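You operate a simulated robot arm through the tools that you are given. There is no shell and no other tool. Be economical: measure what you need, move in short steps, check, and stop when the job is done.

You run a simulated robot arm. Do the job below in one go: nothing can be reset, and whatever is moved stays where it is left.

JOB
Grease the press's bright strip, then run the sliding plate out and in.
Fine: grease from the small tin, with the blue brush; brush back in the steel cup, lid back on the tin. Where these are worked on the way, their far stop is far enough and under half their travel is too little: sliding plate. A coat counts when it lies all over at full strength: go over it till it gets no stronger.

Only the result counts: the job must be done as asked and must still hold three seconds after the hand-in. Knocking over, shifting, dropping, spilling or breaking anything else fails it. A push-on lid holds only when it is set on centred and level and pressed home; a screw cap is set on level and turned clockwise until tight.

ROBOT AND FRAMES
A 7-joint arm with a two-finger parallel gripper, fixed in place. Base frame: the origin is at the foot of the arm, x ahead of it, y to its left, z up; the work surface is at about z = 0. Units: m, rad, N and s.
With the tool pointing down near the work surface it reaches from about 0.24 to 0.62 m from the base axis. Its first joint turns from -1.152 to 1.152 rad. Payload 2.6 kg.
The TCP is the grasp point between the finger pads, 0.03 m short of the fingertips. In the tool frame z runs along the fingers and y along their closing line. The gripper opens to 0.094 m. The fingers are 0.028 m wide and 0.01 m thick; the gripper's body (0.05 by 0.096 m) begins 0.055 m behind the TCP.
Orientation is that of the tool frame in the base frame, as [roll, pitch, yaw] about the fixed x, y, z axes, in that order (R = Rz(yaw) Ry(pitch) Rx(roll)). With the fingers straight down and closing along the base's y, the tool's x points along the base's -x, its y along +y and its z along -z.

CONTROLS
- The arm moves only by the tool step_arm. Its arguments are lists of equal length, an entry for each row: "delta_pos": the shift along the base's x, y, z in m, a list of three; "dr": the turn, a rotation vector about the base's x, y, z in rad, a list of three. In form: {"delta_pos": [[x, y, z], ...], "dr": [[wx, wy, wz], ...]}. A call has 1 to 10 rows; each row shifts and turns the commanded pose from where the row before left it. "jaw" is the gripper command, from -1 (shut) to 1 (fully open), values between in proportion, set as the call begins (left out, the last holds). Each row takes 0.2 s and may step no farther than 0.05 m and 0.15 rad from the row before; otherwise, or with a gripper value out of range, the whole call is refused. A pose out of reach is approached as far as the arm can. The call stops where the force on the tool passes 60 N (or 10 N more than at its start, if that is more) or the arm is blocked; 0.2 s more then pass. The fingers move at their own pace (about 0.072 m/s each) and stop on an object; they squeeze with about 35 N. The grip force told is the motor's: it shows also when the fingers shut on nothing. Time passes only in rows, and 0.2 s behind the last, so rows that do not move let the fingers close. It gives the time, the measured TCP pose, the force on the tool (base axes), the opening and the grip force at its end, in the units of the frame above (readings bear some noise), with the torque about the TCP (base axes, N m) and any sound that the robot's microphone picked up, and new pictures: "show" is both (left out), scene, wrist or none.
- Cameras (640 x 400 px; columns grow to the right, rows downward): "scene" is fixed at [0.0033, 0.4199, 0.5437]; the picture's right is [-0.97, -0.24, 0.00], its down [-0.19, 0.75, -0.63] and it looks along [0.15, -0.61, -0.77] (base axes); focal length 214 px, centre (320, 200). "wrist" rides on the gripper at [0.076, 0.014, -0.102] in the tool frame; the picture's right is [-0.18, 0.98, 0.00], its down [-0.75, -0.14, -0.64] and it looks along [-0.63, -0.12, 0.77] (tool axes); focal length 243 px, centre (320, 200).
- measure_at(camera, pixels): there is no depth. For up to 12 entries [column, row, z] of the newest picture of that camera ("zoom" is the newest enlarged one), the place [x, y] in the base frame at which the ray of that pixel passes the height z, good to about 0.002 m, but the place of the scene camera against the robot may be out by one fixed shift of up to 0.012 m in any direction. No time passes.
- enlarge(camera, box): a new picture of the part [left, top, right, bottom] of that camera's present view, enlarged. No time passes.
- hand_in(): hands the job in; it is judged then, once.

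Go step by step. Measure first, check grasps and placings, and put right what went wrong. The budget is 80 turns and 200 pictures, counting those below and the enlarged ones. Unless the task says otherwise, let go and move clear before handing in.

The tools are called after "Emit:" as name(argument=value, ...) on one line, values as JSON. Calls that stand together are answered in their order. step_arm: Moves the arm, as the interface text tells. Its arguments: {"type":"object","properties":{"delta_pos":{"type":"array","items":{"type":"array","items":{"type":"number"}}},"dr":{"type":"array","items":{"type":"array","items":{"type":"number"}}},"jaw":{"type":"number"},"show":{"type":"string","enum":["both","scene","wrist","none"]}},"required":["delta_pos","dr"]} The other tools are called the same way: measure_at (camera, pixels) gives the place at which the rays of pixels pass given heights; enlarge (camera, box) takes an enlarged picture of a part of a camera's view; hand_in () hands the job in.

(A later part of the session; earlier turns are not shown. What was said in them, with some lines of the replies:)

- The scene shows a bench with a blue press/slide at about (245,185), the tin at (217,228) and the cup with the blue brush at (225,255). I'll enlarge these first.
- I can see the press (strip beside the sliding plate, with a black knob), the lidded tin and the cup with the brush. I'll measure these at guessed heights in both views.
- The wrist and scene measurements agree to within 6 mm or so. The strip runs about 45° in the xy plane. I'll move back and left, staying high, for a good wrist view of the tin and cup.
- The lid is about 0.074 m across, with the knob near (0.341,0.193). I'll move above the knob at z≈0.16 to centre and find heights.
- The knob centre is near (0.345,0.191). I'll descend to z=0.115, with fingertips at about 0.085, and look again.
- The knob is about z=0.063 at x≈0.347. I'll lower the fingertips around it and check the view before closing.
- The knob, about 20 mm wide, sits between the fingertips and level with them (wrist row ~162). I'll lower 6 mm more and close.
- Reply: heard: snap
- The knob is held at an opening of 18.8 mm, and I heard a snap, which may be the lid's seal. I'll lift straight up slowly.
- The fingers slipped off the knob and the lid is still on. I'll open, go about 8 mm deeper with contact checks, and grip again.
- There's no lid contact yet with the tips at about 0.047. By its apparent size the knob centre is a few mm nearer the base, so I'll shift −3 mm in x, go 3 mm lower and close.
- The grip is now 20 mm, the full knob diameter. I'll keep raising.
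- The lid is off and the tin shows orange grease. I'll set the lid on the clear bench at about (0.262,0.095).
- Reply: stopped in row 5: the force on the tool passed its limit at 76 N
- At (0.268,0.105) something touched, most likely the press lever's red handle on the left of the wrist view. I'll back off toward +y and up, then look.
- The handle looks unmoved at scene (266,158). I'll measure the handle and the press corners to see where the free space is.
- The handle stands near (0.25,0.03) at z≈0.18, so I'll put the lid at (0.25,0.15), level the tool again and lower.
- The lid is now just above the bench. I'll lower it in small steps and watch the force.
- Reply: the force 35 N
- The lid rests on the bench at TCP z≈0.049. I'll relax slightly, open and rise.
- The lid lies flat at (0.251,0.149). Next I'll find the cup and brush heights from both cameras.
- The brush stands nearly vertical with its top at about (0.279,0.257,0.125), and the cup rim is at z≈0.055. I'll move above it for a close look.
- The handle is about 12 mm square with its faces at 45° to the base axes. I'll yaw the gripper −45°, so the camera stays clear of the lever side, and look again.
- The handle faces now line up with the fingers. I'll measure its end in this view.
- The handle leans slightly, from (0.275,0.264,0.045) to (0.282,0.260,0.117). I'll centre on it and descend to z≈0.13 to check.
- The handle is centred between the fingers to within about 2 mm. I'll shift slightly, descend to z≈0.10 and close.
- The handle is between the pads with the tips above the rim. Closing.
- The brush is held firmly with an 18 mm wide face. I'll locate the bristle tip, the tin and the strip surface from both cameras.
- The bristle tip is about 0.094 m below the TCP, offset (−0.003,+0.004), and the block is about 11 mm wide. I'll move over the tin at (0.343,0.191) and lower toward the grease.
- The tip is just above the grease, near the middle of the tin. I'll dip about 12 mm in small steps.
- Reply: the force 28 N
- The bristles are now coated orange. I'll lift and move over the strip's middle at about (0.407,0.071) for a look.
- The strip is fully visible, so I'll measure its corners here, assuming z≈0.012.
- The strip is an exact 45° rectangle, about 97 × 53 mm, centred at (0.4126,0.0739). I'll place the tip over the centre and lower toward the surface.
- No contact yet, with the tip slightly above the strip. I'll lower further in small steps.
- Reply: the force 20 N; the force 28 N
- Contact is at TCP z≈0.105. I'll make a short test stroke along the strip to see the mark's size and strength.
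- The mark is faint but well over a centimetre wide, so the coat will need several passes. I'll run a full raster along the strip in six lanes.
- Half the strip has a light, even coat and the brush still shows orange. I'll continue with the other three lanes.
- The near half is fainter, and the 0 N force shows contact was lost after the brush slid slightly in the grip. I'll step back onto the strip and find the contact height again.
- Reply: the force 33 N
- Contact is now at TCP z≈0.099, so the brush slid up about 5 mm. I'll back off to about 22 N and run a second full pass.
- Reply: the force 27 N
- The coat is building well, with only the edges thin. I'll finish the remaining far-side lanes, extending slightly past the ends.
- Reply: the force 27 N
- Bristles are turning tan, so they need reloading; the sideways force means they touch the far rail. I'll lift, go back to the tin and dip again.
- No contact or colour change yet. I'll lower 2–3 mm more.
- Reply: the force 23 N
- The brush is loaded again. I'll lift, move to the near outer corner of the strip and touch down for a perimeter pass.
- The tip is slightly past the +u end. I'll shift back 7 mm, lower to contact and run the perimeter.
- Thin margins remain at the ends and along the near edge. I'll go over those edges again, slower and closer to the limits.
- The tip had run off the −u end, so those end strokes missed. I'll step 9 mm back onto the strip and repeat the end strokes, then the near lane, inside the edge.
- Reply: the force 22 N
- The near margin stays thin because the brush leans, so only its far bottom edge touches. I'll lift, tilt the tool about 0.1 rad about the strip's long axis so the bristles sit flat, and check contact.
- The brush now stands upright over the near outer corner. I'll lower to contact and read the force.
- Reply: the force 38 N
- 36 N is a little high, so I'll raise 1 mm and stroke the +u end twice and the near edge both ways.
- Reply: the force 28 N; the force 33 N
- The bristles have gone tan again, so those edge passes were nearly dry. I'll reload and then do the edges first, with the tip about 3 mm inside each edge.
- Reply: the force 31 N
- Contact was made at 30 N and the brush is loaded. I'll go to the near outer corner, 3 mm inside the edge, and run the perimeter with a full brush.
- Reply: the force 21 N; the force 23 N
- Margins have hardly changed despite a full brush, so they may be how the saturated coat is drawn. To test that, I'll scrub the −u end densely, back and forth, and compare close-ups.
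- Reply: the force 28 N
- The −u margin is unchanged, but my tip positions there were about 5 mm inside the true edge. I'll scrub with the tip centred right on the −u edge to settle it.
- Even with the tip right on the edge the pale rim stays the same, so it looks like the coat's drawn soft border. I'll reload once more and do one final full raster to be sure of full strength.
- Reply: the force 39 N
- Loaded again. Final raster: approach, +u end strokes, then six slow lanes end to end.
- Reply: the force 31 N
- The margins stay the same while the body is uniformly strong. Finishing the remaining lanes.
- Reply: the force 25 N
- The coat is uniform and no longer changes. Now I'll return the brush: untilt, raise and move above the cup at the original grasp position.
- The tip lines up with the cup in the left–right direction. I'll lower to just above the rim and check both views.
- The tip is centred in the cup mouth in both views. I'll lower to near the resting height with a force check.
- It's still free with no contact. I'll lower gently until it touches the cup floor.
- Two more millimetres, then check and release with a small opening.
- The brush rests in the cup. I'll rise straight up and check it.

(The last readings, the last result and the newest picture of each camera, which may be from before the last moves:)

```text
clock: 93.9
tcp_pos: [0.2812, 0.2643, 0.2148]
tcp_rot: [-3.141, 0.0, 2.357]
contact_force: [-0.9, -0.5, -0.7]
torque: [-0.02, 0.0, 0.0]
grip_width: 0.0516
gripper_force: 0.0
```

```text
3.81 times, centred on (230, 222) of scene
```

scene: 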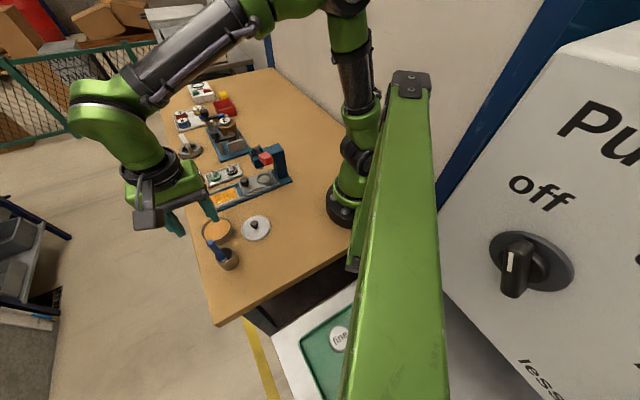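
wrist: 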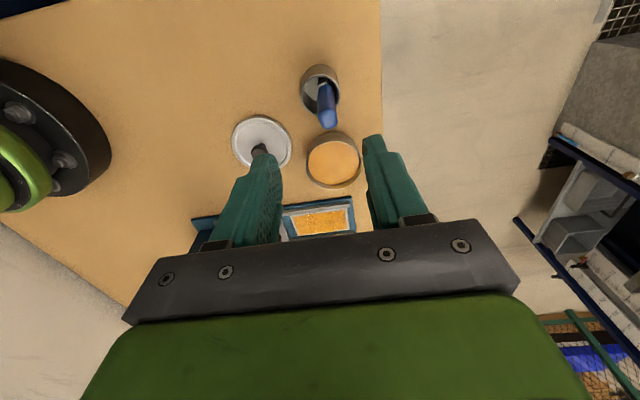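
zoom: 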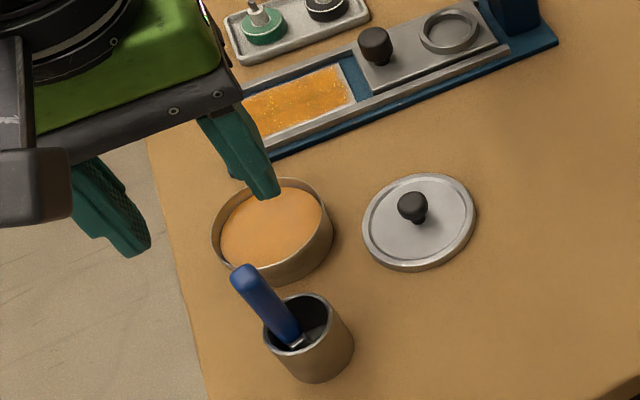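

The brush sits in the cup. Next the lid: I'll rotate the gripper back to yaw π and go above the lid knob at (0.2506,0.1485).

Emit:
step_arm(delta_pos=[[-0.0051, -0.0193, 0], [-0.0051, -0.0193, 0], [-0.0051, -0.0193, 0], [-0.0051, -0.0193, 0], [-0.0051, -0.0193, 0], [-0.0051, -0.0193, 0], [0, 0, -0.04], [0, 0, -0.04], [0, 0, -0.035], [0, 0, 0]], dr=[[0, 0, 0.131], [0, 0, 0.131], [0, 0, 0.131], [0, 0, 0.131], [0, 0, 0.131], [0, 0, 0.129], [0, 0, 0], [0, 0, 0], [0, 0, 0], [0, 0, 0]], jaw=0, show="both")

Emit:
enlarge(camera="wrist", box=[240, 80, 400, 220])

```text
clock: 96.1
tcp_pos: [0.2503, 0.1491, 0.0988]
tcp_rot: [-3.141, 0.001, 3.14]
contact_force: [0.2, 0.4, 0.2]
torque: [-0.01, -0.02, 0.0]
grip_width: 0.0472
gripper_force: 0.1
```

scene: 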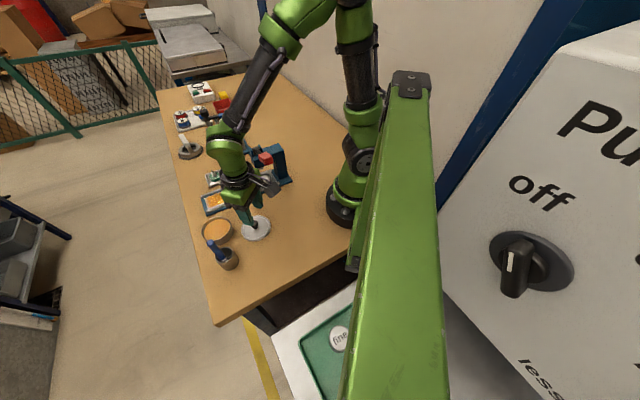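
wrist: 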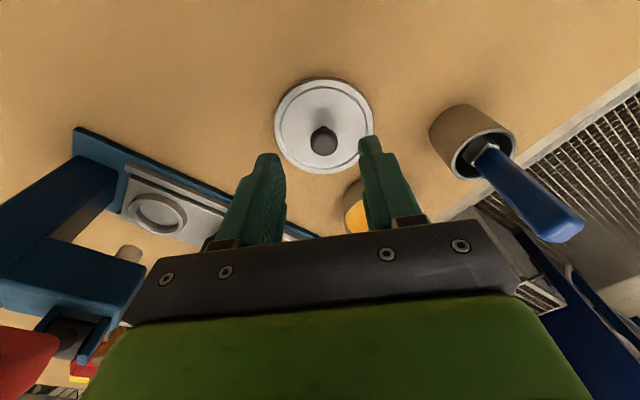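

```text
2.86 times, centred on (320, 150) of wrist
```

zoom: 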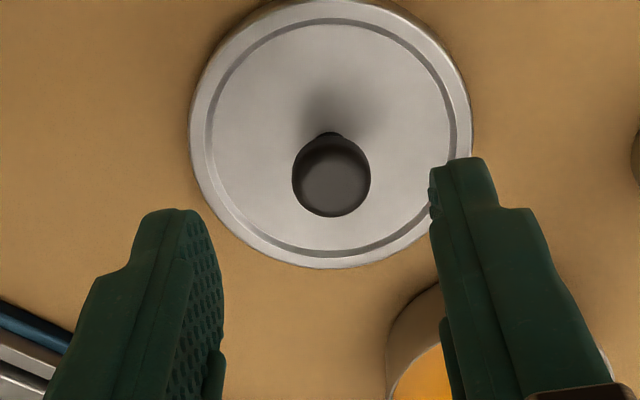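

The knob is centred. I'll lower to the earlier grip height, close and check.

Emit:
step_arm(delta_pos=[[0, 0, -0.03], [0, 0, -0.016], [0, 0, -0.0035], [0, 0, 0]], dr=[[0, 0, 0], [0, 0, 0], [0, 0, 0], [0, 0, 0]], show="none")

Emit:
step_arm(delta_pos=[[0, 0, 0], [0, 0, 0], [0, 0, 0]], dr=[[0, 0, 0], [0, 0, 0], [0, 0, 0]], jaw=-1, show="none")

Emit:
step_arm(delta_pos=[[0, 0, 0.01], [0, 0, 0.03], [0, 0, 0.035], [0, 0, 0]], dr=[[0, 0, 0], [0, 0, 0], [0, 0, 0], [0, 0, 0]], show="both")

Emit:
enlarge(camera="wrist", box=[240, 80, 400, 220])

```text
clock: 97.1
tcp_pos: [0.2503, 0.1473, 0.0499]
tcp_rot: [-3.141, 0.0, 3.14]
contact_force: [0.6, -0.6, -0.3]
torque: [0.05, 0.03, -0.01]
grip_width: 0.0467
gripper_force: 0.1
```

```text
clock: 97.9
tcp_pos: [0.2507, 0.1488, 0.0505]
tcp_rot: [-3.142, 0.001, 3.14]
contact_force: [-0.1, 1.0, 0.5]
torque: [-0.01, 0.0, 0.01]
grip_width: 0.02
gripper_force: 35.2
```

```text
clock: 98.9
tcp_pos: [0.2496, 0.1486, 0.1252]
tcp_rot: [-3.141, -0.001, 3.14]
contact_force: [-0.5, 0.3, -0.2]
torque: [0.0, 0.02, -0.03]
grip_width: 0.0199
gripper_force: 35.2
```

scene: 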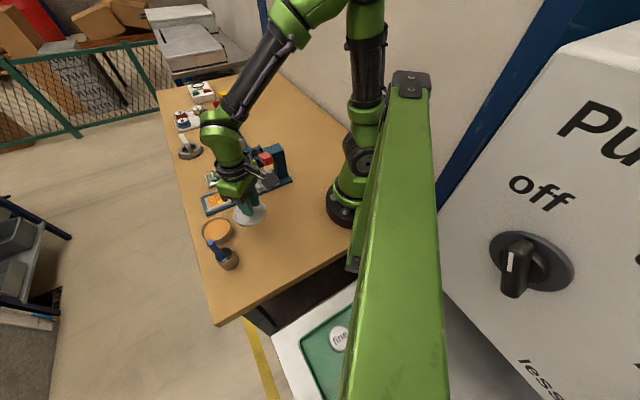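
wrist: 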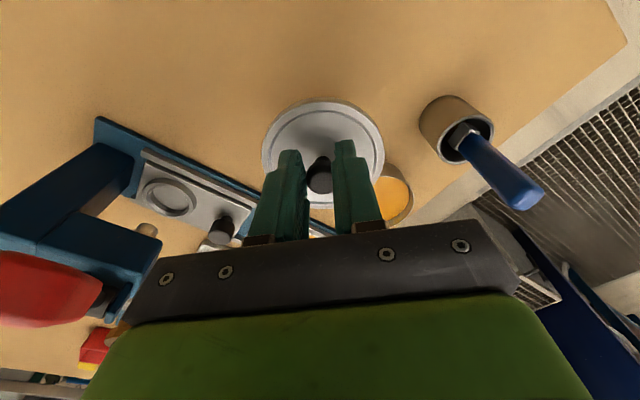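

```text
2.86 times, centred on (320, 150) of wrist
```

zoom: 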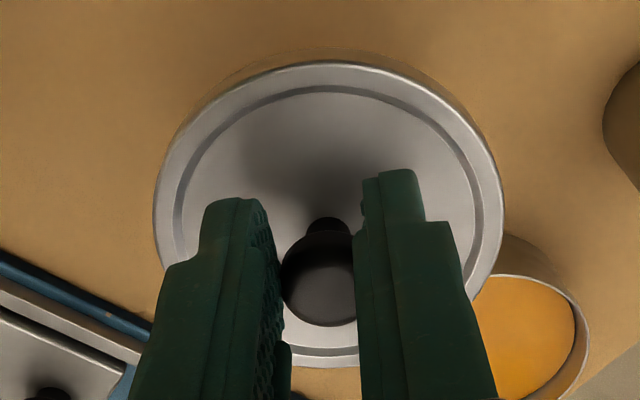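

The lid is held level. I'll carry it above the tin at (0.3437,0.192) and check the alignment.

Emit:
step_arm(delta_pos=[[0.0313, 0.01447, 0], [0.0313, 0.01447, 0], [0.0313, 0.01447, 0], [0, 0, -0.018], [0, 0, 0]], dr=[[0, 0, 0], [0, 0, 0], [0, 0, 0], [0, 0, 0], [0, 0, 0]], show="wrist")

Emit:
enlarge(camera="wrist", box=[240, 60, 400, 220])

Emit:
enlarge(camera="scene", box=[185, 195, 255, 265])

```text
clock: 100.1
tcp_pos: [0.3433, 0.1918, 0.1067]
tcp_rot: [-3.142, 0.0, 3.139]
contact_force: [0.1, -0.5, -1.0]
torque: [0.0, -0.02, 0.02]
grip_width: 0.0198
gripper_force: 35.0
```

wrist: 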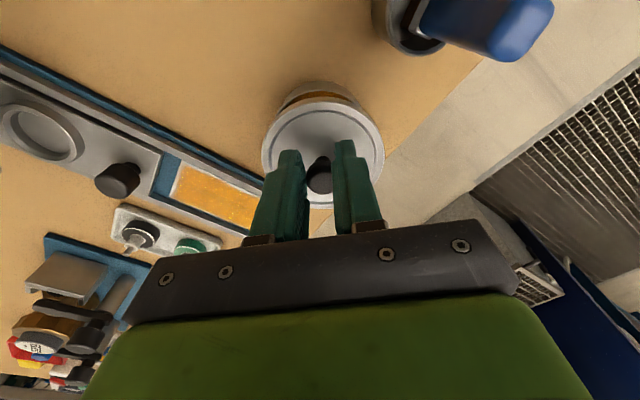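

```text
2.50 times, centred on (320, 140) of wrist
```

zoom: 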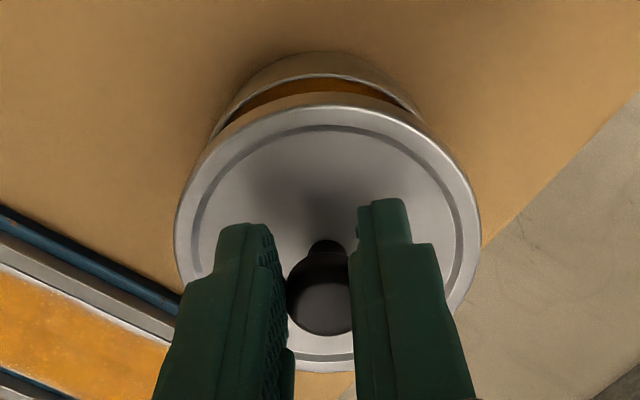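

```text
5.71 times, centred on (220, 230) of scene
```

zoom: 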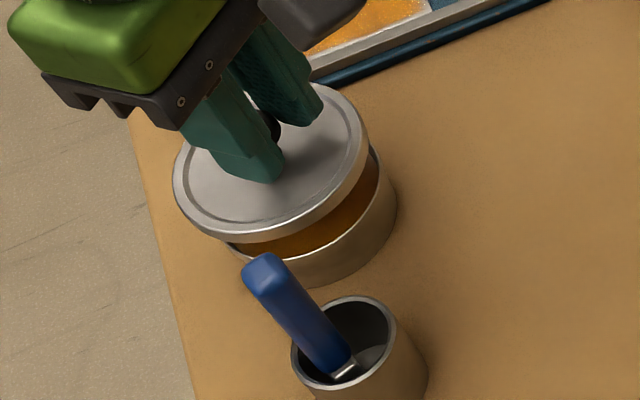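

The alignment matches the view when the lid came off. I'll lower to just above the seat, then press step by step.

Emit:
step_arm(delta_pos=[[0.0004, 0.0002, -0.012], [0, 0, -0.008], [0, 0, 0]], dr=[[0, 0, 0], [0, 0, 0], [0, 0, 0]], show="none")

Emit:
step_arm(delta_pos=[[0, 0, -0.004], [0, 0, -0.003], [0, 0, 0]], dr=[[0, 0, 0], [0, 0, 0], [0, 0, 0]], show="none")

Emit:
enlarge(camera="scene", box=[185, 195, 255, 265])

Emit:
enlarge(camera="wrist", box=[240, 60, 400, 220])

```text
clock: 100.9
tcp_pos: [0.3445, 0.1929, 0.0869]
tcp_rot: [3.139, -0.001, 3.139]
contact_force: [0.1, -0.2, -0.4]
torque: [0.03, -0.02, 0.01]
grip_width: 0.0199
gripper_force: 35.3
```

```text
clock: 101.7
tcp_pos: [0.3459, 0.1934, 0.0816]
tcp_rot: [3.14, 0.003, 3.14]
contact_force: [-2.2, -2.2, 24.6]
torque: [-0.06, 0.61, -0.01]
grip_width: 0.02
gripper_force: 34.7
```

```text
5.71 times, centred on (220, 230) of scene
```

zoom: 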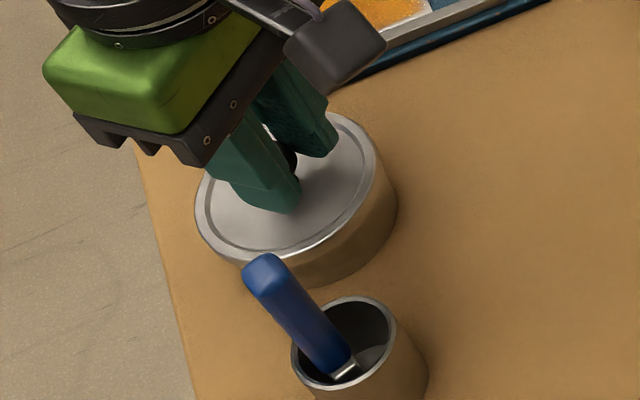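

```text
2.50 times, centred on (320, 140) of wrist
```

zoom: 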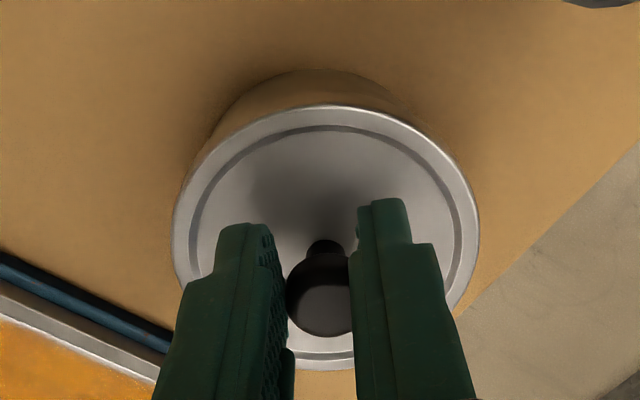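

Contact at z=0.0816, 5 mm above the seat, with a torque putting it on the −x side. I'll ease up, shift −1.5 mm in x and press again.

Emit:
step_arm(delta_pos=[[0, 0, 0.004], [-0.0015, -0.0007, 0], [0, 0, -0.003], [0, 0, 0]], dr=[[0, 0, 0], [0, 0, 0], [0, 0, 0], [0, 0, 0]], show="none")

Emit:
step_arm(delta_pos=[[0, 0, -0.002], [0, 0, -0.002], [0, 0, 0]], dr=[[0, 0, 0], [0, 0, 0], [0, 0, 0]], show="none")

```text
clock: 102.7
tcp_pos: [0.3423, 0.1917, 0.0809]
tcp_rot: [-3.14, -0.002, 3.139]
contact_force: [1.0, 0.1, -0.1]
torque: [0.01, -0.06, -0.02]
grip_width: 0.0201
gripper_force: 35.4
```

```text
clock: 103.5
tcp_pos: [0.3416, 0.1919, 0.0776]
tcp_rot: [3.141, 0.003, 3.139]
contact_force: [0.4, -0.6, 3.2]
torque: [0.09, -0.14, -0.01]
grip_width: 0.0199
gripper_force: 34.8
```

It dropped to 0.0776 with little force, so it's engaged. I'll press home in steps.

Emit:
step_arm(delta_pos=[[0, 0, -0.0015], [0, 0, -0.001], [0, 0, 0]], dr=[[0, 0, 0], [0, 0, 0], [0, 0, 0]], show="none")

Emit:
step_arm(delta_pos=[[0, 0, -0.0015], [0, 0, 0]], dr=[[0, 0, 0], [0, 0, 0]], show="wrist")

Emit:
enlarge(camera="scene", box=[185, 195, 255, 265])

```text
clock: 104.3
tcp_pos: [0.3434, 0.1917, 0.0765]
tcp_rot: [3.139, 0.003, 3.139]
contact_force: [-9.0, -6.7, 32.8]
torque: [-0.21, -0.6, -0.07]
grip_width: 0.0203
gripper_force: 34.7
```

```text
clock: 104.9
tcp_pos: [0.3434, 0.1926, 0.0745]
tcp_rot: [3.14, 0.003, 3.137]
contact_force: [-7.6, -7.9, 36.7]
torque: [-0.23, -0.16, -0.09]
grip_width: 0.02
gripper_force: 34.8
```

wrist: 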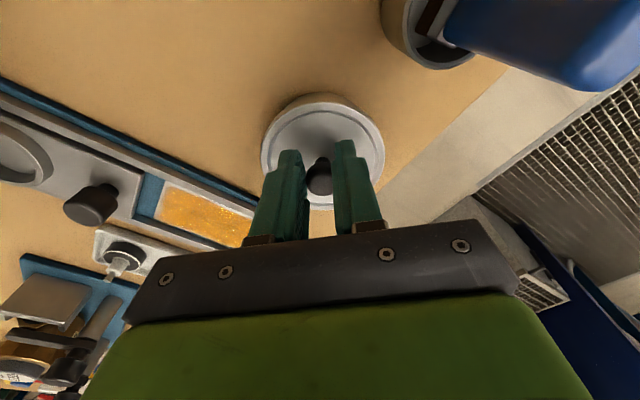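

```text
5.71 times, centred on (220, 230) of scene
```

zoom: 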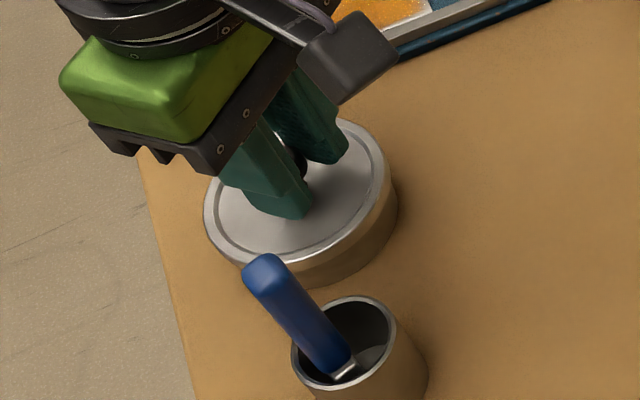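

37 N at z=0.0745, about the original seated height. I'll press a bit harder and listen for a snap.

Emit:
step_arm(delta_pos=[[0, 0, -0.0015], [0, 0, 0], [0, 0, 0]], dr=[[0, 0, 0], [0, 0, 0], [0, 0, 0]], show="none")

Emit:
step_arm(delta_pos=[[0, 0, 0.003], [0, 0, 0.001], [0, 0, 0]], dr=[[0, 0, 0], [0, 0, 0], [0, 0, 0]], show="none")

```text
clock: 105.7
tcp_pos: [0.3438, 0.1932, 0.0731]
tcp_rot: [3.14, 0.002, 3.14]
contact_force: [-3.7, -7.8, 35.5]
torque: [-0.25, -0.31, -0.09]
grip_width: 0.0201
gripper_force: 35.2
```

```text
clock: 106.5
tcp_pos: [0.3417, 0.1921, 0.0758]
tcp_rot: [3.14, -0.004, 3.14]
contact_force: [0.4, 0.0, -0.8]
torque: [0.01, 0.02, -0.01]
grip_width: 0.0198
gripper_force: 35.4
```

Force capped near 36 N because the fingers slide on the knob. I'll release, close above the knob and push down on its top with shut fingers.

Emit:
step_arm(delta_pos=[[0, 0, 0], [0, 0, 0], [0, 0, 0.02], [0, 0, 0.025], [0.001, 0, 0]], dr=[[0, 0, 0], [0, 0, 0], [0, 0, 0], [0, 0, 0], [0, 0, 0]], jaw=0, show="none")

Emit:
step_arm(delta_pos=[[0, 0, 0], [0, 0, 0], [0, 0, -0.01], [0, 0, -0.006], [0, 0, 0]], dr=[[0, 0, 0], [0, 0, 0], [0, 0, 0], [0, 0, 0], [0, 0, 0]], jaw=-1, show="wrist")

Emit:
enlarge(camera="scene", box=[185, 195, 255, 265])

Emit:
enlarge(camera="wrist", box=[240, 60, 400, 220])

```text
clock: 107.7
tcp_pos: [0.3433, 0.1926, 0.1216]
tcp_rot: [-3.141, 0.001, 3.139]
contact_force: [-0.1, 0.4, -0.6]
torque: [0.01, 0.01, -0.02]
grip_width: 0.0469
gripper_force: 0.1
```

```text
clock: 108.9
tcp_pos: [0.3439, 0.192, 0.1049]
tcp_rot: [3.141, 0.001, 3.138]
contact_force: [-1.3, -0.4, -0.5]
torque: [0.01, -0.01, 0.01]
grip_width: 0.0001
gripper_force: 33.0
```

wrist: 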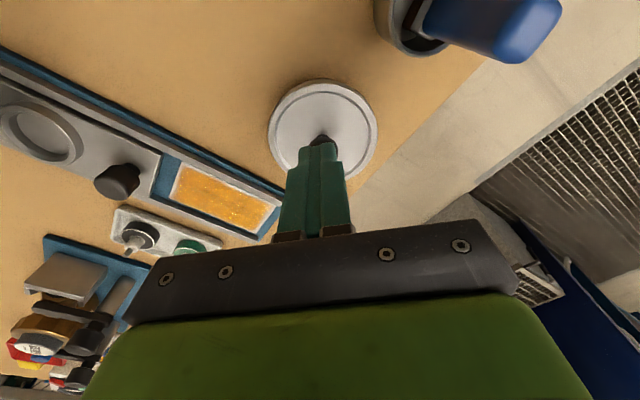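

```text
5.71 times, centred on (220, 230) of scene
```

zoom: 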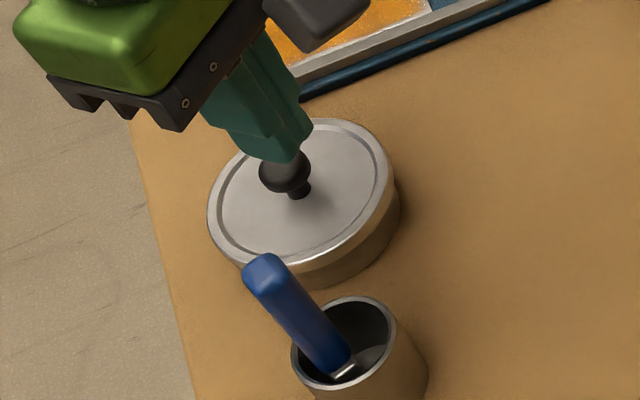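

```text
2.50 times, centred on (320, 140) of wrist
```

zoom: 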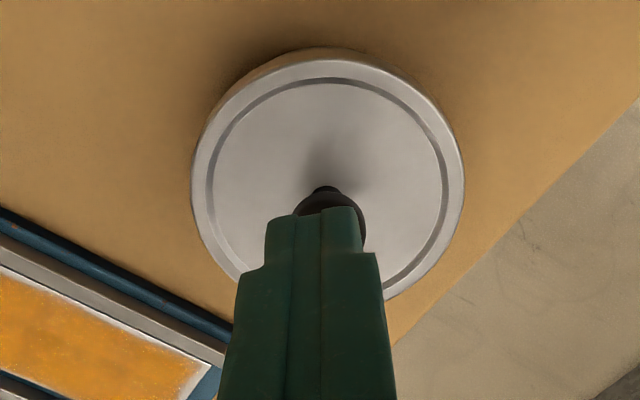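

The shut fingers are over the knob. I'll press down in small steps.

Emit:
step_arm(delta_pos=[[0, 0, -0.004], [0, 0, -0.003], [0, 0, 0]], dr=[[0, 0, 0], [0, 0, 0], [0, 0, 0]], show="none")

Emit:
step_arm(delta_pos=[[0, 0, -0.002], [0, 0, -0.002], [0, 0, 0]], dr=[[0, 0, 0], [0, 0, 0], [0, 0, 0]], show="none")

Emit:
step_arm(delta_pos=[[0, 0, -0.0015], [0, 0, -0.0015], [0, 0, 0]], dr=[[0, 0, 0], [0, 0, 0], [0, 0, 0]], show="none")

```text
clock: 109.7
tcp_pos: [0.3437, 0.1916, 0.0968]
tcp_rot: [3.141, 0.001, 3.14]
contact_force: [0.0, 0.3, -0.3]
torque: [0.03, 0.0, -0.02]
grip_width: 0.0001
gripper_force: 33.1
```

```text
clock: 110.5
tcp_pos: [0.344, 0.1913, 0.0939]
tcp_rot: [3.141, -0.001, 3.139]
contact_force: [0.4, -0.4, -0.9]
torque: [-0.02, 0.01, 0.03]
grip_width: 0.0
gripper_force: 33.0
```

```text
clock: 111.3
tcp_pos: [0.3438, 0.1923, 0.0907]
tcp_rot: [-3.141, 0.001, 3.14]
contact_force: [0.0, -0.8, 0.3]
torque: [-0.01, 0.0, 0.01]
grip_width: 0.0
gripper_force: 32.3
```

Still no contact at z=0.0907. I'll keep lowering in small steps.

Emit:
step_arm(delta_pos=[[0, 0, -0.002], [0, 0, -0.001], [0, 0, 0]], dr=[[0, 0, 0], [0, 0, 0], [0, 0, 0]], show="none")

Emit:
step_arm(delta_pos=[[0, 0, -0.0015], [0, 0, -0.0015], [0, 0, 0]], dr=[[0, 0, 0], [0, 0, 0], [0, 0, 0]], show="wrist")

Emit:
enlarge(camera="scene", box=[185, 195, 255, 265])

```text
clock: 112.1
tcp_pos: [0.3438, 0.1902, 0.0867]
tcp_rot: [3.141, 0.0, 3.138]
contact_force: [-3.7, -3.0, 9.0]
torque: [-0.04, 0.01, -0.06]
grip_width: 0.0001
gripper_force: 32.7
```

```text
clock: 112.8
tcp_pos: [0.3434, 0.1914, 0.0892]
tcp_rot: [3.141, 0.001, 3.136]
contact_force: [-3.8, -3.8, 9.3]
torque: [-0.07, 0.02, -0.04]
grip_width: 0.0003
gripper_force: 32.9
stopped in row 3: the force on the tool passed its limit at 61 N (the readings are from after the stop); the commanded pose is now the measured one
```

wrist: 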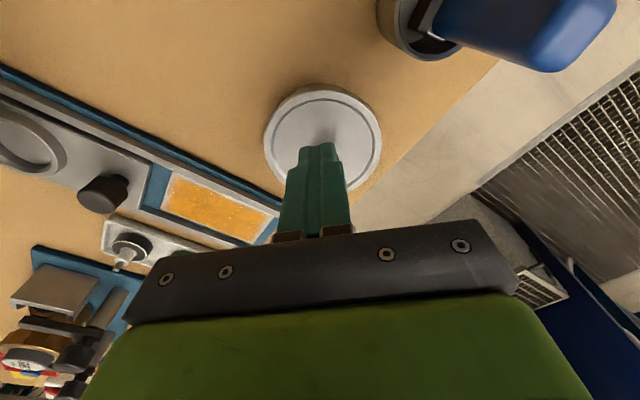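

```text
5.71 times, centred on (220, 230) of scene
```

zoom: 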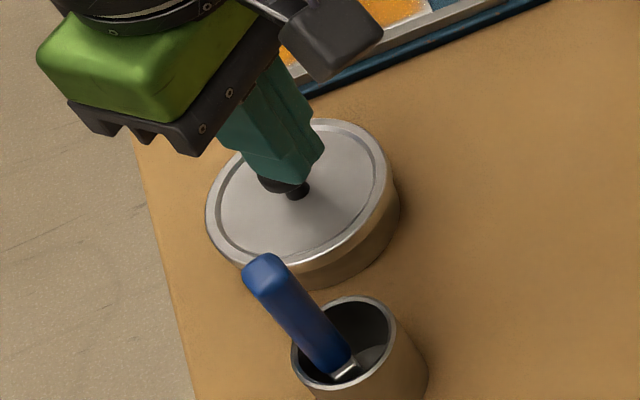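

Pressed with 61 N and it held. I'll rise and inspect the lid from above.

Emit:
step_arm(delta_pos=[[0, 0, 0.03], [0, 0, 0.04], [0, 0, 0.04], [0, 0, 0]], dr=[[0, 0, 0], [0, 0, 0], [0, 0, 0], [0, 0, 0]], show="both")

Emit:
enlarge(camera="scene", box=[190, 205, 250, 265])

Emit:
enlarge(camera="wrist", box=[140, 20, 380, 180])

```text
clock: 113.8
tcp_pos: [0.345, 0.192, 0.1986]
tcp_rot: [3.139, 0.003, 3.137]
contact_force: [-0.1, -0.2, -0.7]
torque: [0.02, -0.01, 0.01]
grip_width: 0.0
gripper_force: 33.0
heard: snap
```

scene: 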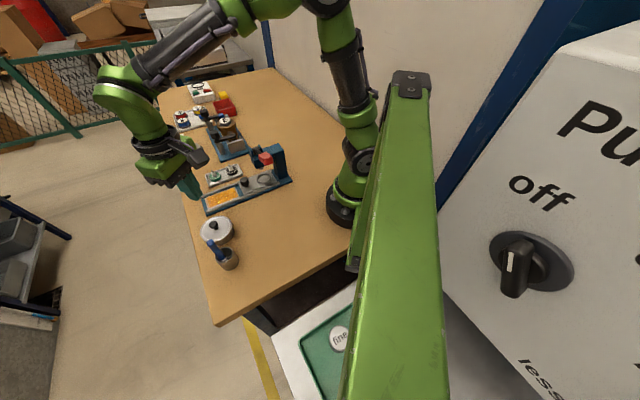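
wrist: 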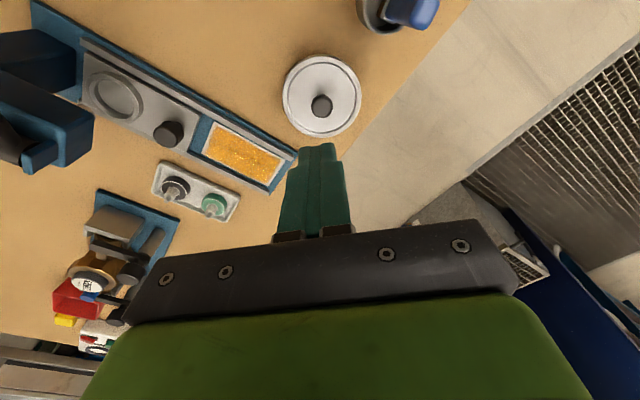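

```text
6.67 times, centred on (220, 235) of scene
```

zoom: 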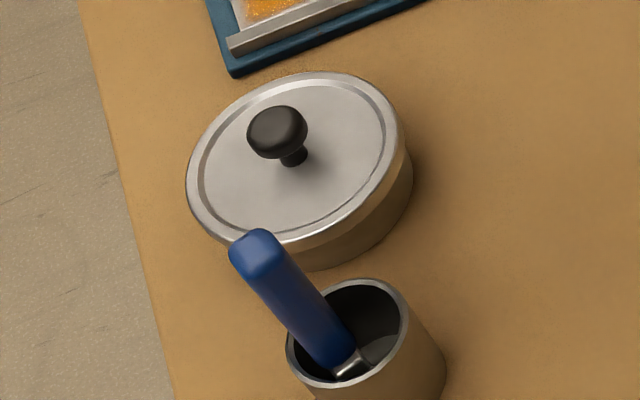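

```text
2.50 times, centred on (260, 100) of wrist
5 turns are left
```

zoom: 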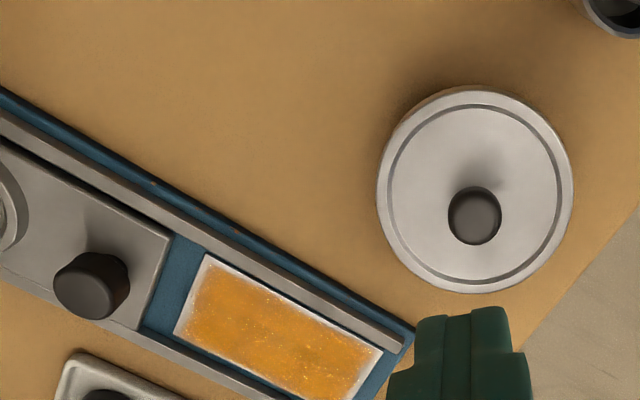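

A snap was heard after the press and the lid sits level on the tin. Only a few turns are left, so I'll go to the plate now: turn the gripper so its body faces away from the press head, tilt it slightly and look at the plate knob.

Emit:
step_arm(delta_pos=[[0.0075, -0.009, 0], [0.0075, -0.009, 0], [0.0075, -0.009, 0], [0.0075, -0.009, 0], [0.0075, -0.009, 0], [0.0075, -0.009, 0], [0.0075, -0.009, 0], [0.0075, -0.009, 0], [0.0075, -0.009, 0], [0.0075, -0.009, 0]], dr=[[0, 0, -0.1473], [0, 0, -0.1473], [0, 0, -0.1473], [0, 0, -0.1473], [0, 0, -0.1473], [0, 0, -0.1473], [0, 0, -0.1473], [0, 0, -0.1473], [0, 0, -0.1473], [0, 0, -0.1473]], jaw=0.1, show="none")

Emit:
step_arm(delta_pos=[[0, 0, 0], [0, 0, 0], [0, 0, 0], [0, 0, 0], [0, 0, 0], [0, 0, 0], [-0.01, -0.015, -0.03], [-0.01, -0.015, -0.03], [0, 0, 0]], dr=[[0, 0, -0.1473], [0, 0, -0.1473], [0, 0, -0.1473], [0, 0, -0.1473], [0, 0, -0.1473], [0, 0, -0.1473], [-0.106, 0.106, 0], [-0.106, 0.106, 0], [0, 0, 0]], show="both")

Emit:
measure_at(camera="scene", pixels=[[244.5, 180.9, 0.03], [244.5, 180.9, 0.045], [244.5, 180.9, 0.055]])

Emit:
enlarge(camera="wrist", box=[200, 20, 440, 200])

Emit:
enlarge(camera="scene", box=[195, 140, 295, 230])

```text
clock: 116.0
tcp_pos: [0.4203, 0.101, 0.1959]
tcp_rot: [3.14, 0.004, 1.66]
contact_force: [-1.0, 0.3, 0.2]
torque: [0.0, 0.01, 0.04]
grip_width: 0.0518
gripper_force: 0.1
```

```text
clock: 118.0
tcp_pos: [0.3996, 0.0725, 0.1377]
tcp_rot: [3.139, 0.3, 0.779]
contact_force: [1.6, 0.2, -0.6]
torque: [-0.01, 0.0, 0.01]
grip_width: 0.0517
gripper_force: 0.1
```

scene: 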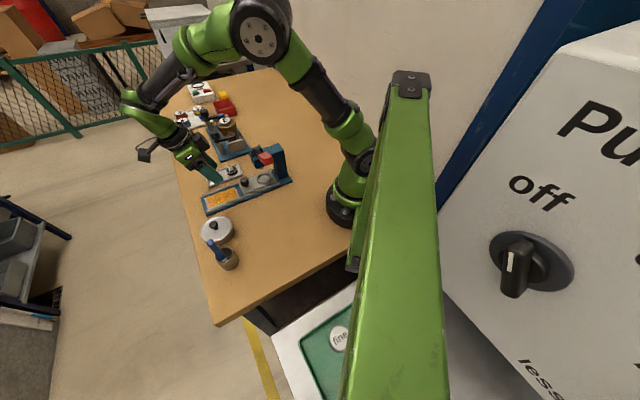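
wrist: 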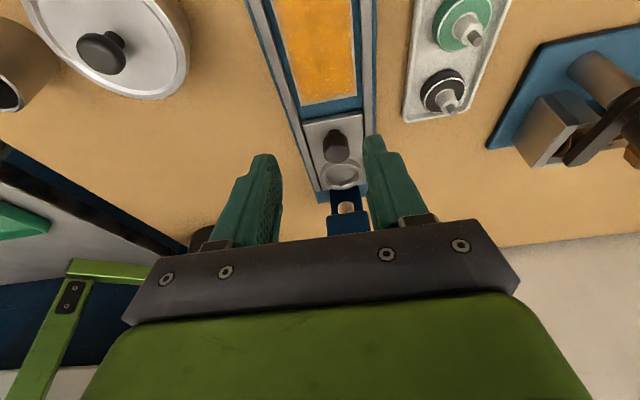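

```text
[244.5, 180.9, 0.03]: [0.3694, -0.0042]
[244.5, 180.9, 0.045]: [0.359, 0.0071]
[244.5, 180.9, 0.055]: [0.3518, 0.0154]
```

```text
2.22 times, centred on (320, 110) of wrist
```

zoom: 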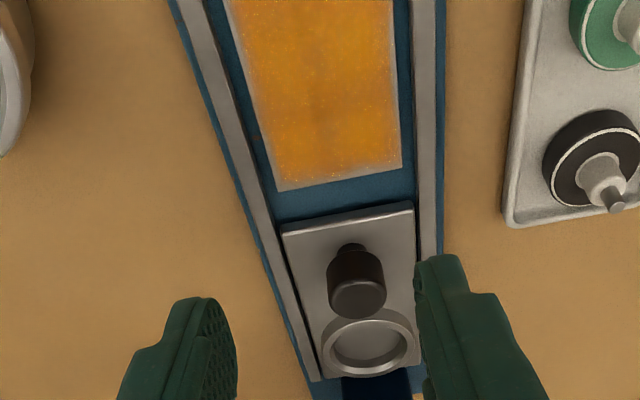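

```text
4.44 times, centred on (245, 185) of scene
4 turns are left
```

zoom: 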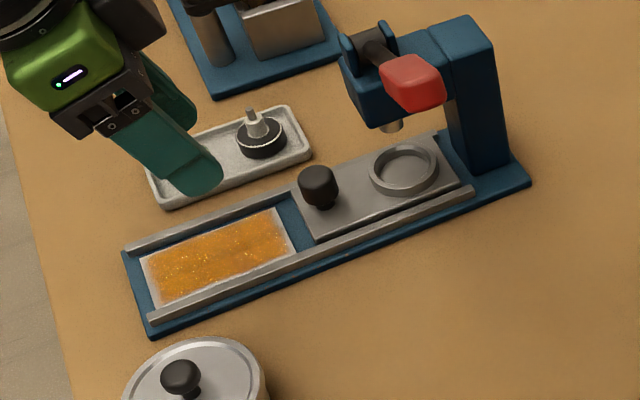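

The gripper reached the new attitude and the plate knob is at about u=0.261 on the centre line, (0.353,0.016). I'll approach, grip it and slide the plate outward.

Emit:
step_arm(delta_pos=[[-0.021, -0.0259, -0.015], [-0.021, -0.0259, -0.015], [0, 0, 0], [0, 0, -0.025], [0, 0, -0.02], [0, 0, -0.0055], [0, 0, 0]], dr=[[0, 0, 0], [0, 0, 0], [0, 0, 0], [0, 0, 0], [0, 0, 0], [0, 0, 0], [0, 0, 0]], show="none")

Emit:
step_arm(delta_pos=[[0, 0, 0], [0, 0, 0], [0, 0, 0]], dr=[[0, 0, 0], [0, 0, 0], [0, 0, 0]], jaw=-1, show="wrist")

Emit:
step_arm(delta_pos=[[0.0085, 0.0085, 0], [0.0085, 0.0085, 0], [0.0085, 0.0085, 0], [0.0085, 0.0085, 0], [0.0085, 0.0085, 0], [0.0085, 0.0085, 0], [0.0085, 0.0085, 0], [0.0085, 0.0085, 0], [0, 0, 0]], dr=[[0, 0, 0], [0, 0, 0], [0, 0, 0], [0, 0, 0], [0, 0, 0], [0, 0, 0], [0, 0, 0], [0, 0, 0], [0, 0, 0]], show="both")

Emit:
enlarge(camera="scene", box=[185, 140, 295, 240])

```text
clock: 119.6
tcp_pos: [0.357, 0.0199, 0.057]
tcp_rot: [3.138, 0.302, 0.78]
contact_force: [0.1, 0.5, 0.0]
torque: [0.03, 0.0, -0.01]
grip_width: 0.0516
gripper_force: 0.1
```

```text
clock: 120.4
tcp_pos: [0.3595, 0.0192, 0.0562]
tcp_rot: [3.134, 0.3, 0.779]
contact_force: [12.7, -10.9, -9.9]
torque: [-0.14, -0.47, 0.09]
grip_width: 0.0254
gripper_force: 45.1
```

wrist: 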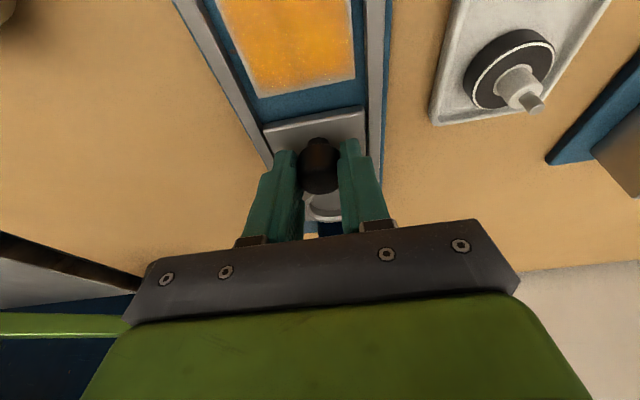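

```text
clock: 122.4
tcp_pos: [0.4254, 0.0861, 0.0567]
tcp_rot: [3.136, 0.304, 0.779]
contact_force: [6.0, -23.4, -21.8]
torque: [0.18, -0.8, 0.12]
grip_width: 0.0256
gripper_force: 44.9
```

scene: 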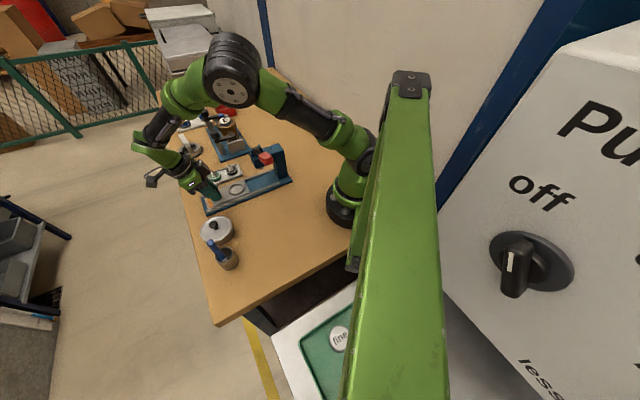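
wrist: 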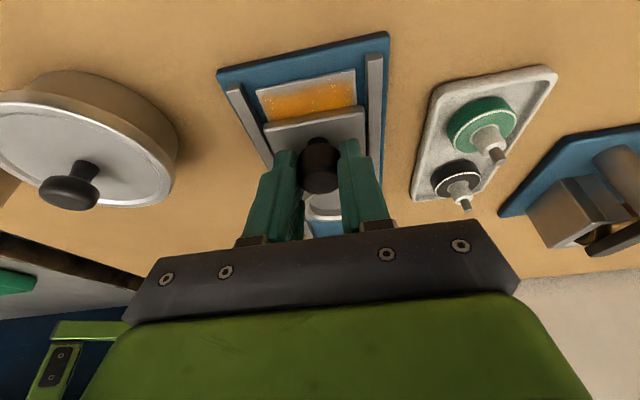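

```text
4.00 times, centred on (240, 190) of scene
3 turns are left
```

zoom: 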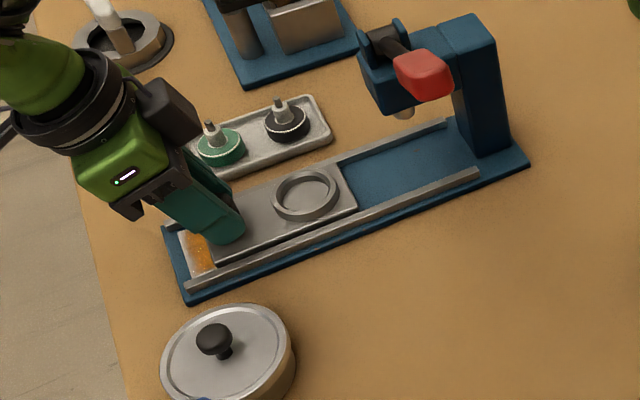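

The plate has slid out about 93 mm, well past half. I'll push to the far stop, then pull it most of the way back in.

Emit:
step_arm(delta_pos=[[0.006, 0.006, 0], [0.006, 0.006, 0], [0, 0, 0]], dr=[[0, 0, 0], [0, 0, 0], [0, 0, 0]], show="none")

Emit:
step_arm(delta_pos=[[-0.0071, -0.0071, 0], [-0.0071, -0.0071, 0], [-0.0071, -0.0071, 0], [-0.0071, -0.0071, 0], [-0.0071, -0.0071, 0], [-0.0071, -0.0071, 0], [-0.0071, -0.0071, 0], [-0.0071, -0.0071, 0], [-0.0071, -0.0071, 0], [0, 0, 0]], dr=[[0, 0, 0], [0, 0, 0], [0, 0, 0], [0, 0, 0], [0, 0, 0], [0, 0, 0], [0, 0, 0], [0, 0, 0], [0, 0, 0], [0, 0, 0]], show="both")

Emit:
enlarge(camera="scene", box=[185, 140, 295, 240])

```text
clock: 123.2
tcp_pos: [0.4346, 0.0967, 0.0578]
tcp_rot: [3.135, 0.312, 0.777]
contact_force: [-22.1, -27.8, 5.3]
torque: [-0.74, 0.7, 0.06]
grip_width: 0.0255
gripper_force: 45.3
```

```text
clock: 125.4
tcp_pos: [0.3747, 0.036, 0.0582]
tcp_rot: [3.13, 0.297, 0.782]
contact_force: [17.9, -16.4, 1.6]
torque: [-0.11, -0.55, 0.52]
grip_width: 0.0252
gripper_force: 45.4
```

scene: 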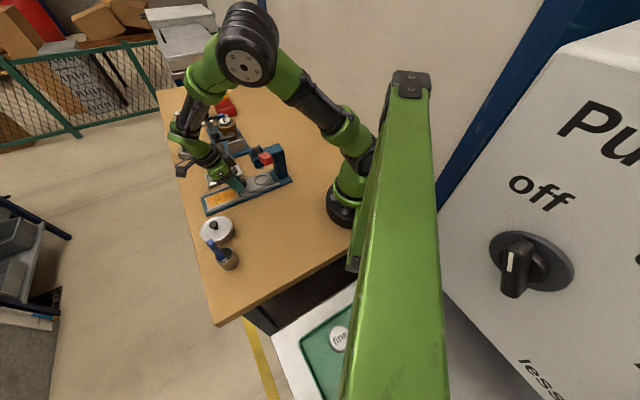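
wrist: 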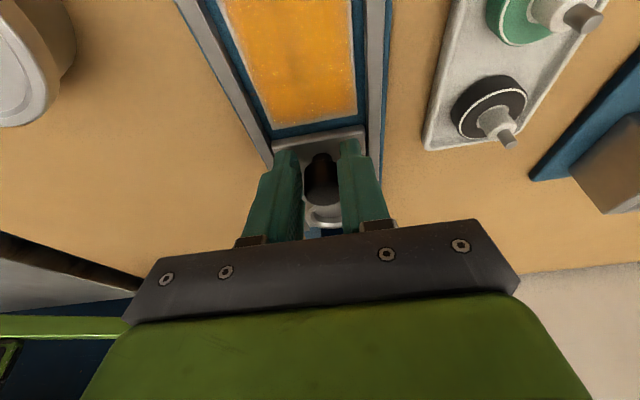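

```text
4.00 times, centred on (240, 190) of scene
2 turns are left
```

zoom: 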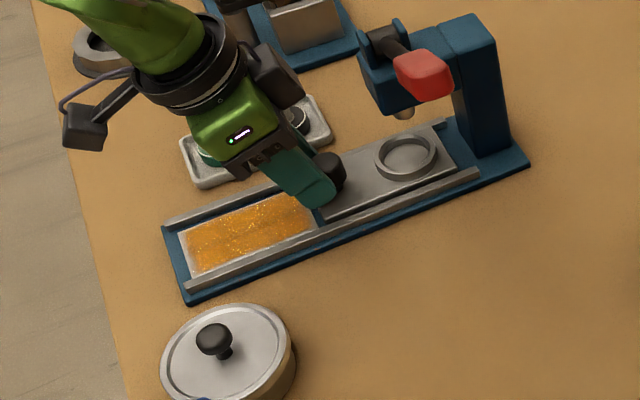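

The far stop was reached (36 N), and the plate is now about 13 mm short of home. I'll pull it fully in, release the knob, rise clear and check everything.

Emit:
step_arm(delta_pos=[[-0.0035, -0.0035, 0], [-0.0035, -0.0035, 0], [-0.0035, -0.0035, 0], [-0.0035, -0.0035, 0], [-0.003, -0.003, 0], [-0.003, -0.003, 0], [-0.001, -0.001, 0], [0, 0, 0]], dr=[[0, 0, 0], [0, 0, 0], [0, 0, 0], [0, 0, 0], [0, 0, 0], [0, 0, 0], [0, 0, 0], [0, 0, 0]], show="none")

Emit:
step_arm(delta_pos=[[0, 0, 0], [0, 0, 0], [0, 0, 0], [0, 0, 0.02], [0, 0, 0.03], [0.01, 0.01, 0.04], [0.02, 0.02, 0.04], [0, 0, 0]], dr=[[0, 0, 0], [0, 0, 0], [0, 0, 0], [0, 0, 0], [0, 0, 0], [0, 0, 0], [0, 0, 0], [0, 0, 0]], jaw=0.1, show="both")

Emit:
enlarge(camera="scene", box=[185, 140, 295, 270])

```text
clock: 127.2
tcp_pos: [0.357, 0.0177, 0.0573]
tcp_rot: [3.133, 0.29, 0.782]
contact_force: [27.3, 22.5, 3.7]
torque: [0.6, -0.74, 0.06]
grip_width: 0.0254
gripper_force: 45.1
```

```text
clock: 129.0
tcp_pos: [0.3833, 0.0471, 0.1877]
tcp_rot: [3.139, 0.302, 0.779]
contact_force: [-0.1, 0.5, -0.7]
torque: [0.02, 0.02, 0.03]
grip_width: 0.0518
gripper_force: 0.0
```

scene: 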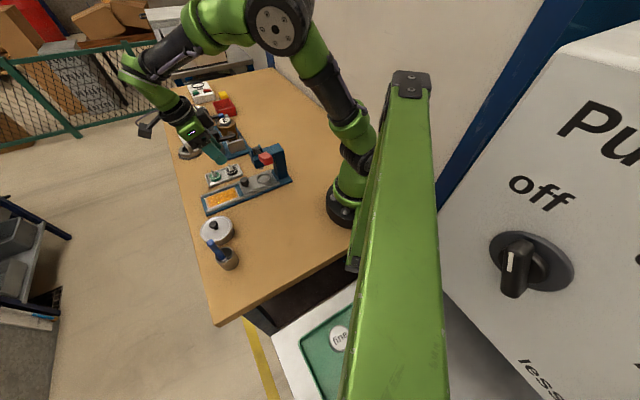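
wrist: 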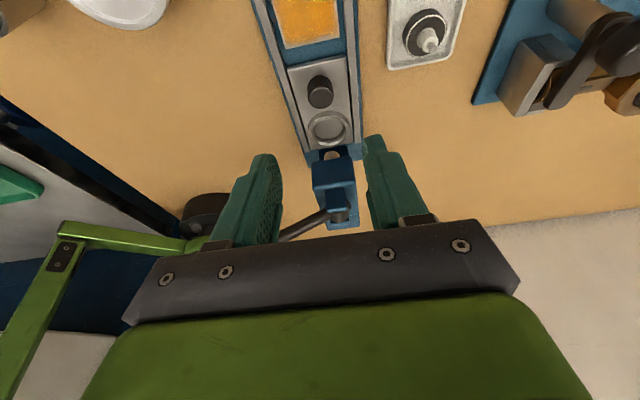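

```text
3.08 times, centred on (240, 205) of scene
1 turns are left
```

zoom: 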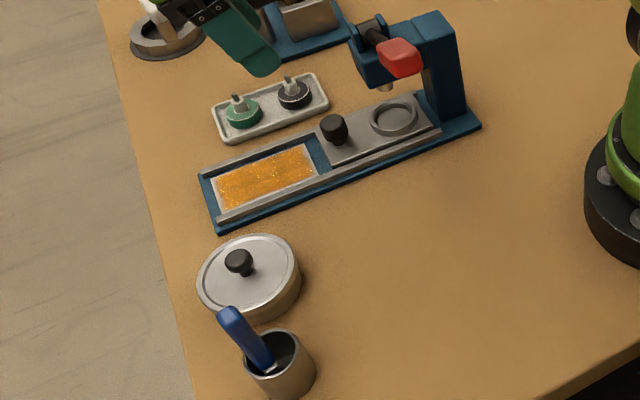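

The last pictures show the plate back against its inner stop, the strip orange, the lid level on the tin and the brush in its cup, with the gripper clear. I'm handing in.

Emit:
hand_in()

```text
The job is handed in.
```

I greased the strip, ran the plate out to its far stop and back in, put the brush back in the cup and put the lid back on the tin. I've handed the job in.

Three things I couldn't settle:
- **Coat:** a pale rim of about 4 mm stayed around the strip's edges and didn't change with more passes. I took it for how the coat is drawn and didn't prove it.
- **Lid:** I pressed it down with 61 N. A snap was heard as I rose, and it looked level, but I didn't pull on it to check that it holds.
- **Bump:** early on, while I was carrying the lid, the arm hit something with 76 N, most likely the press lever. The press looked unmoved in the pictures afterwards.
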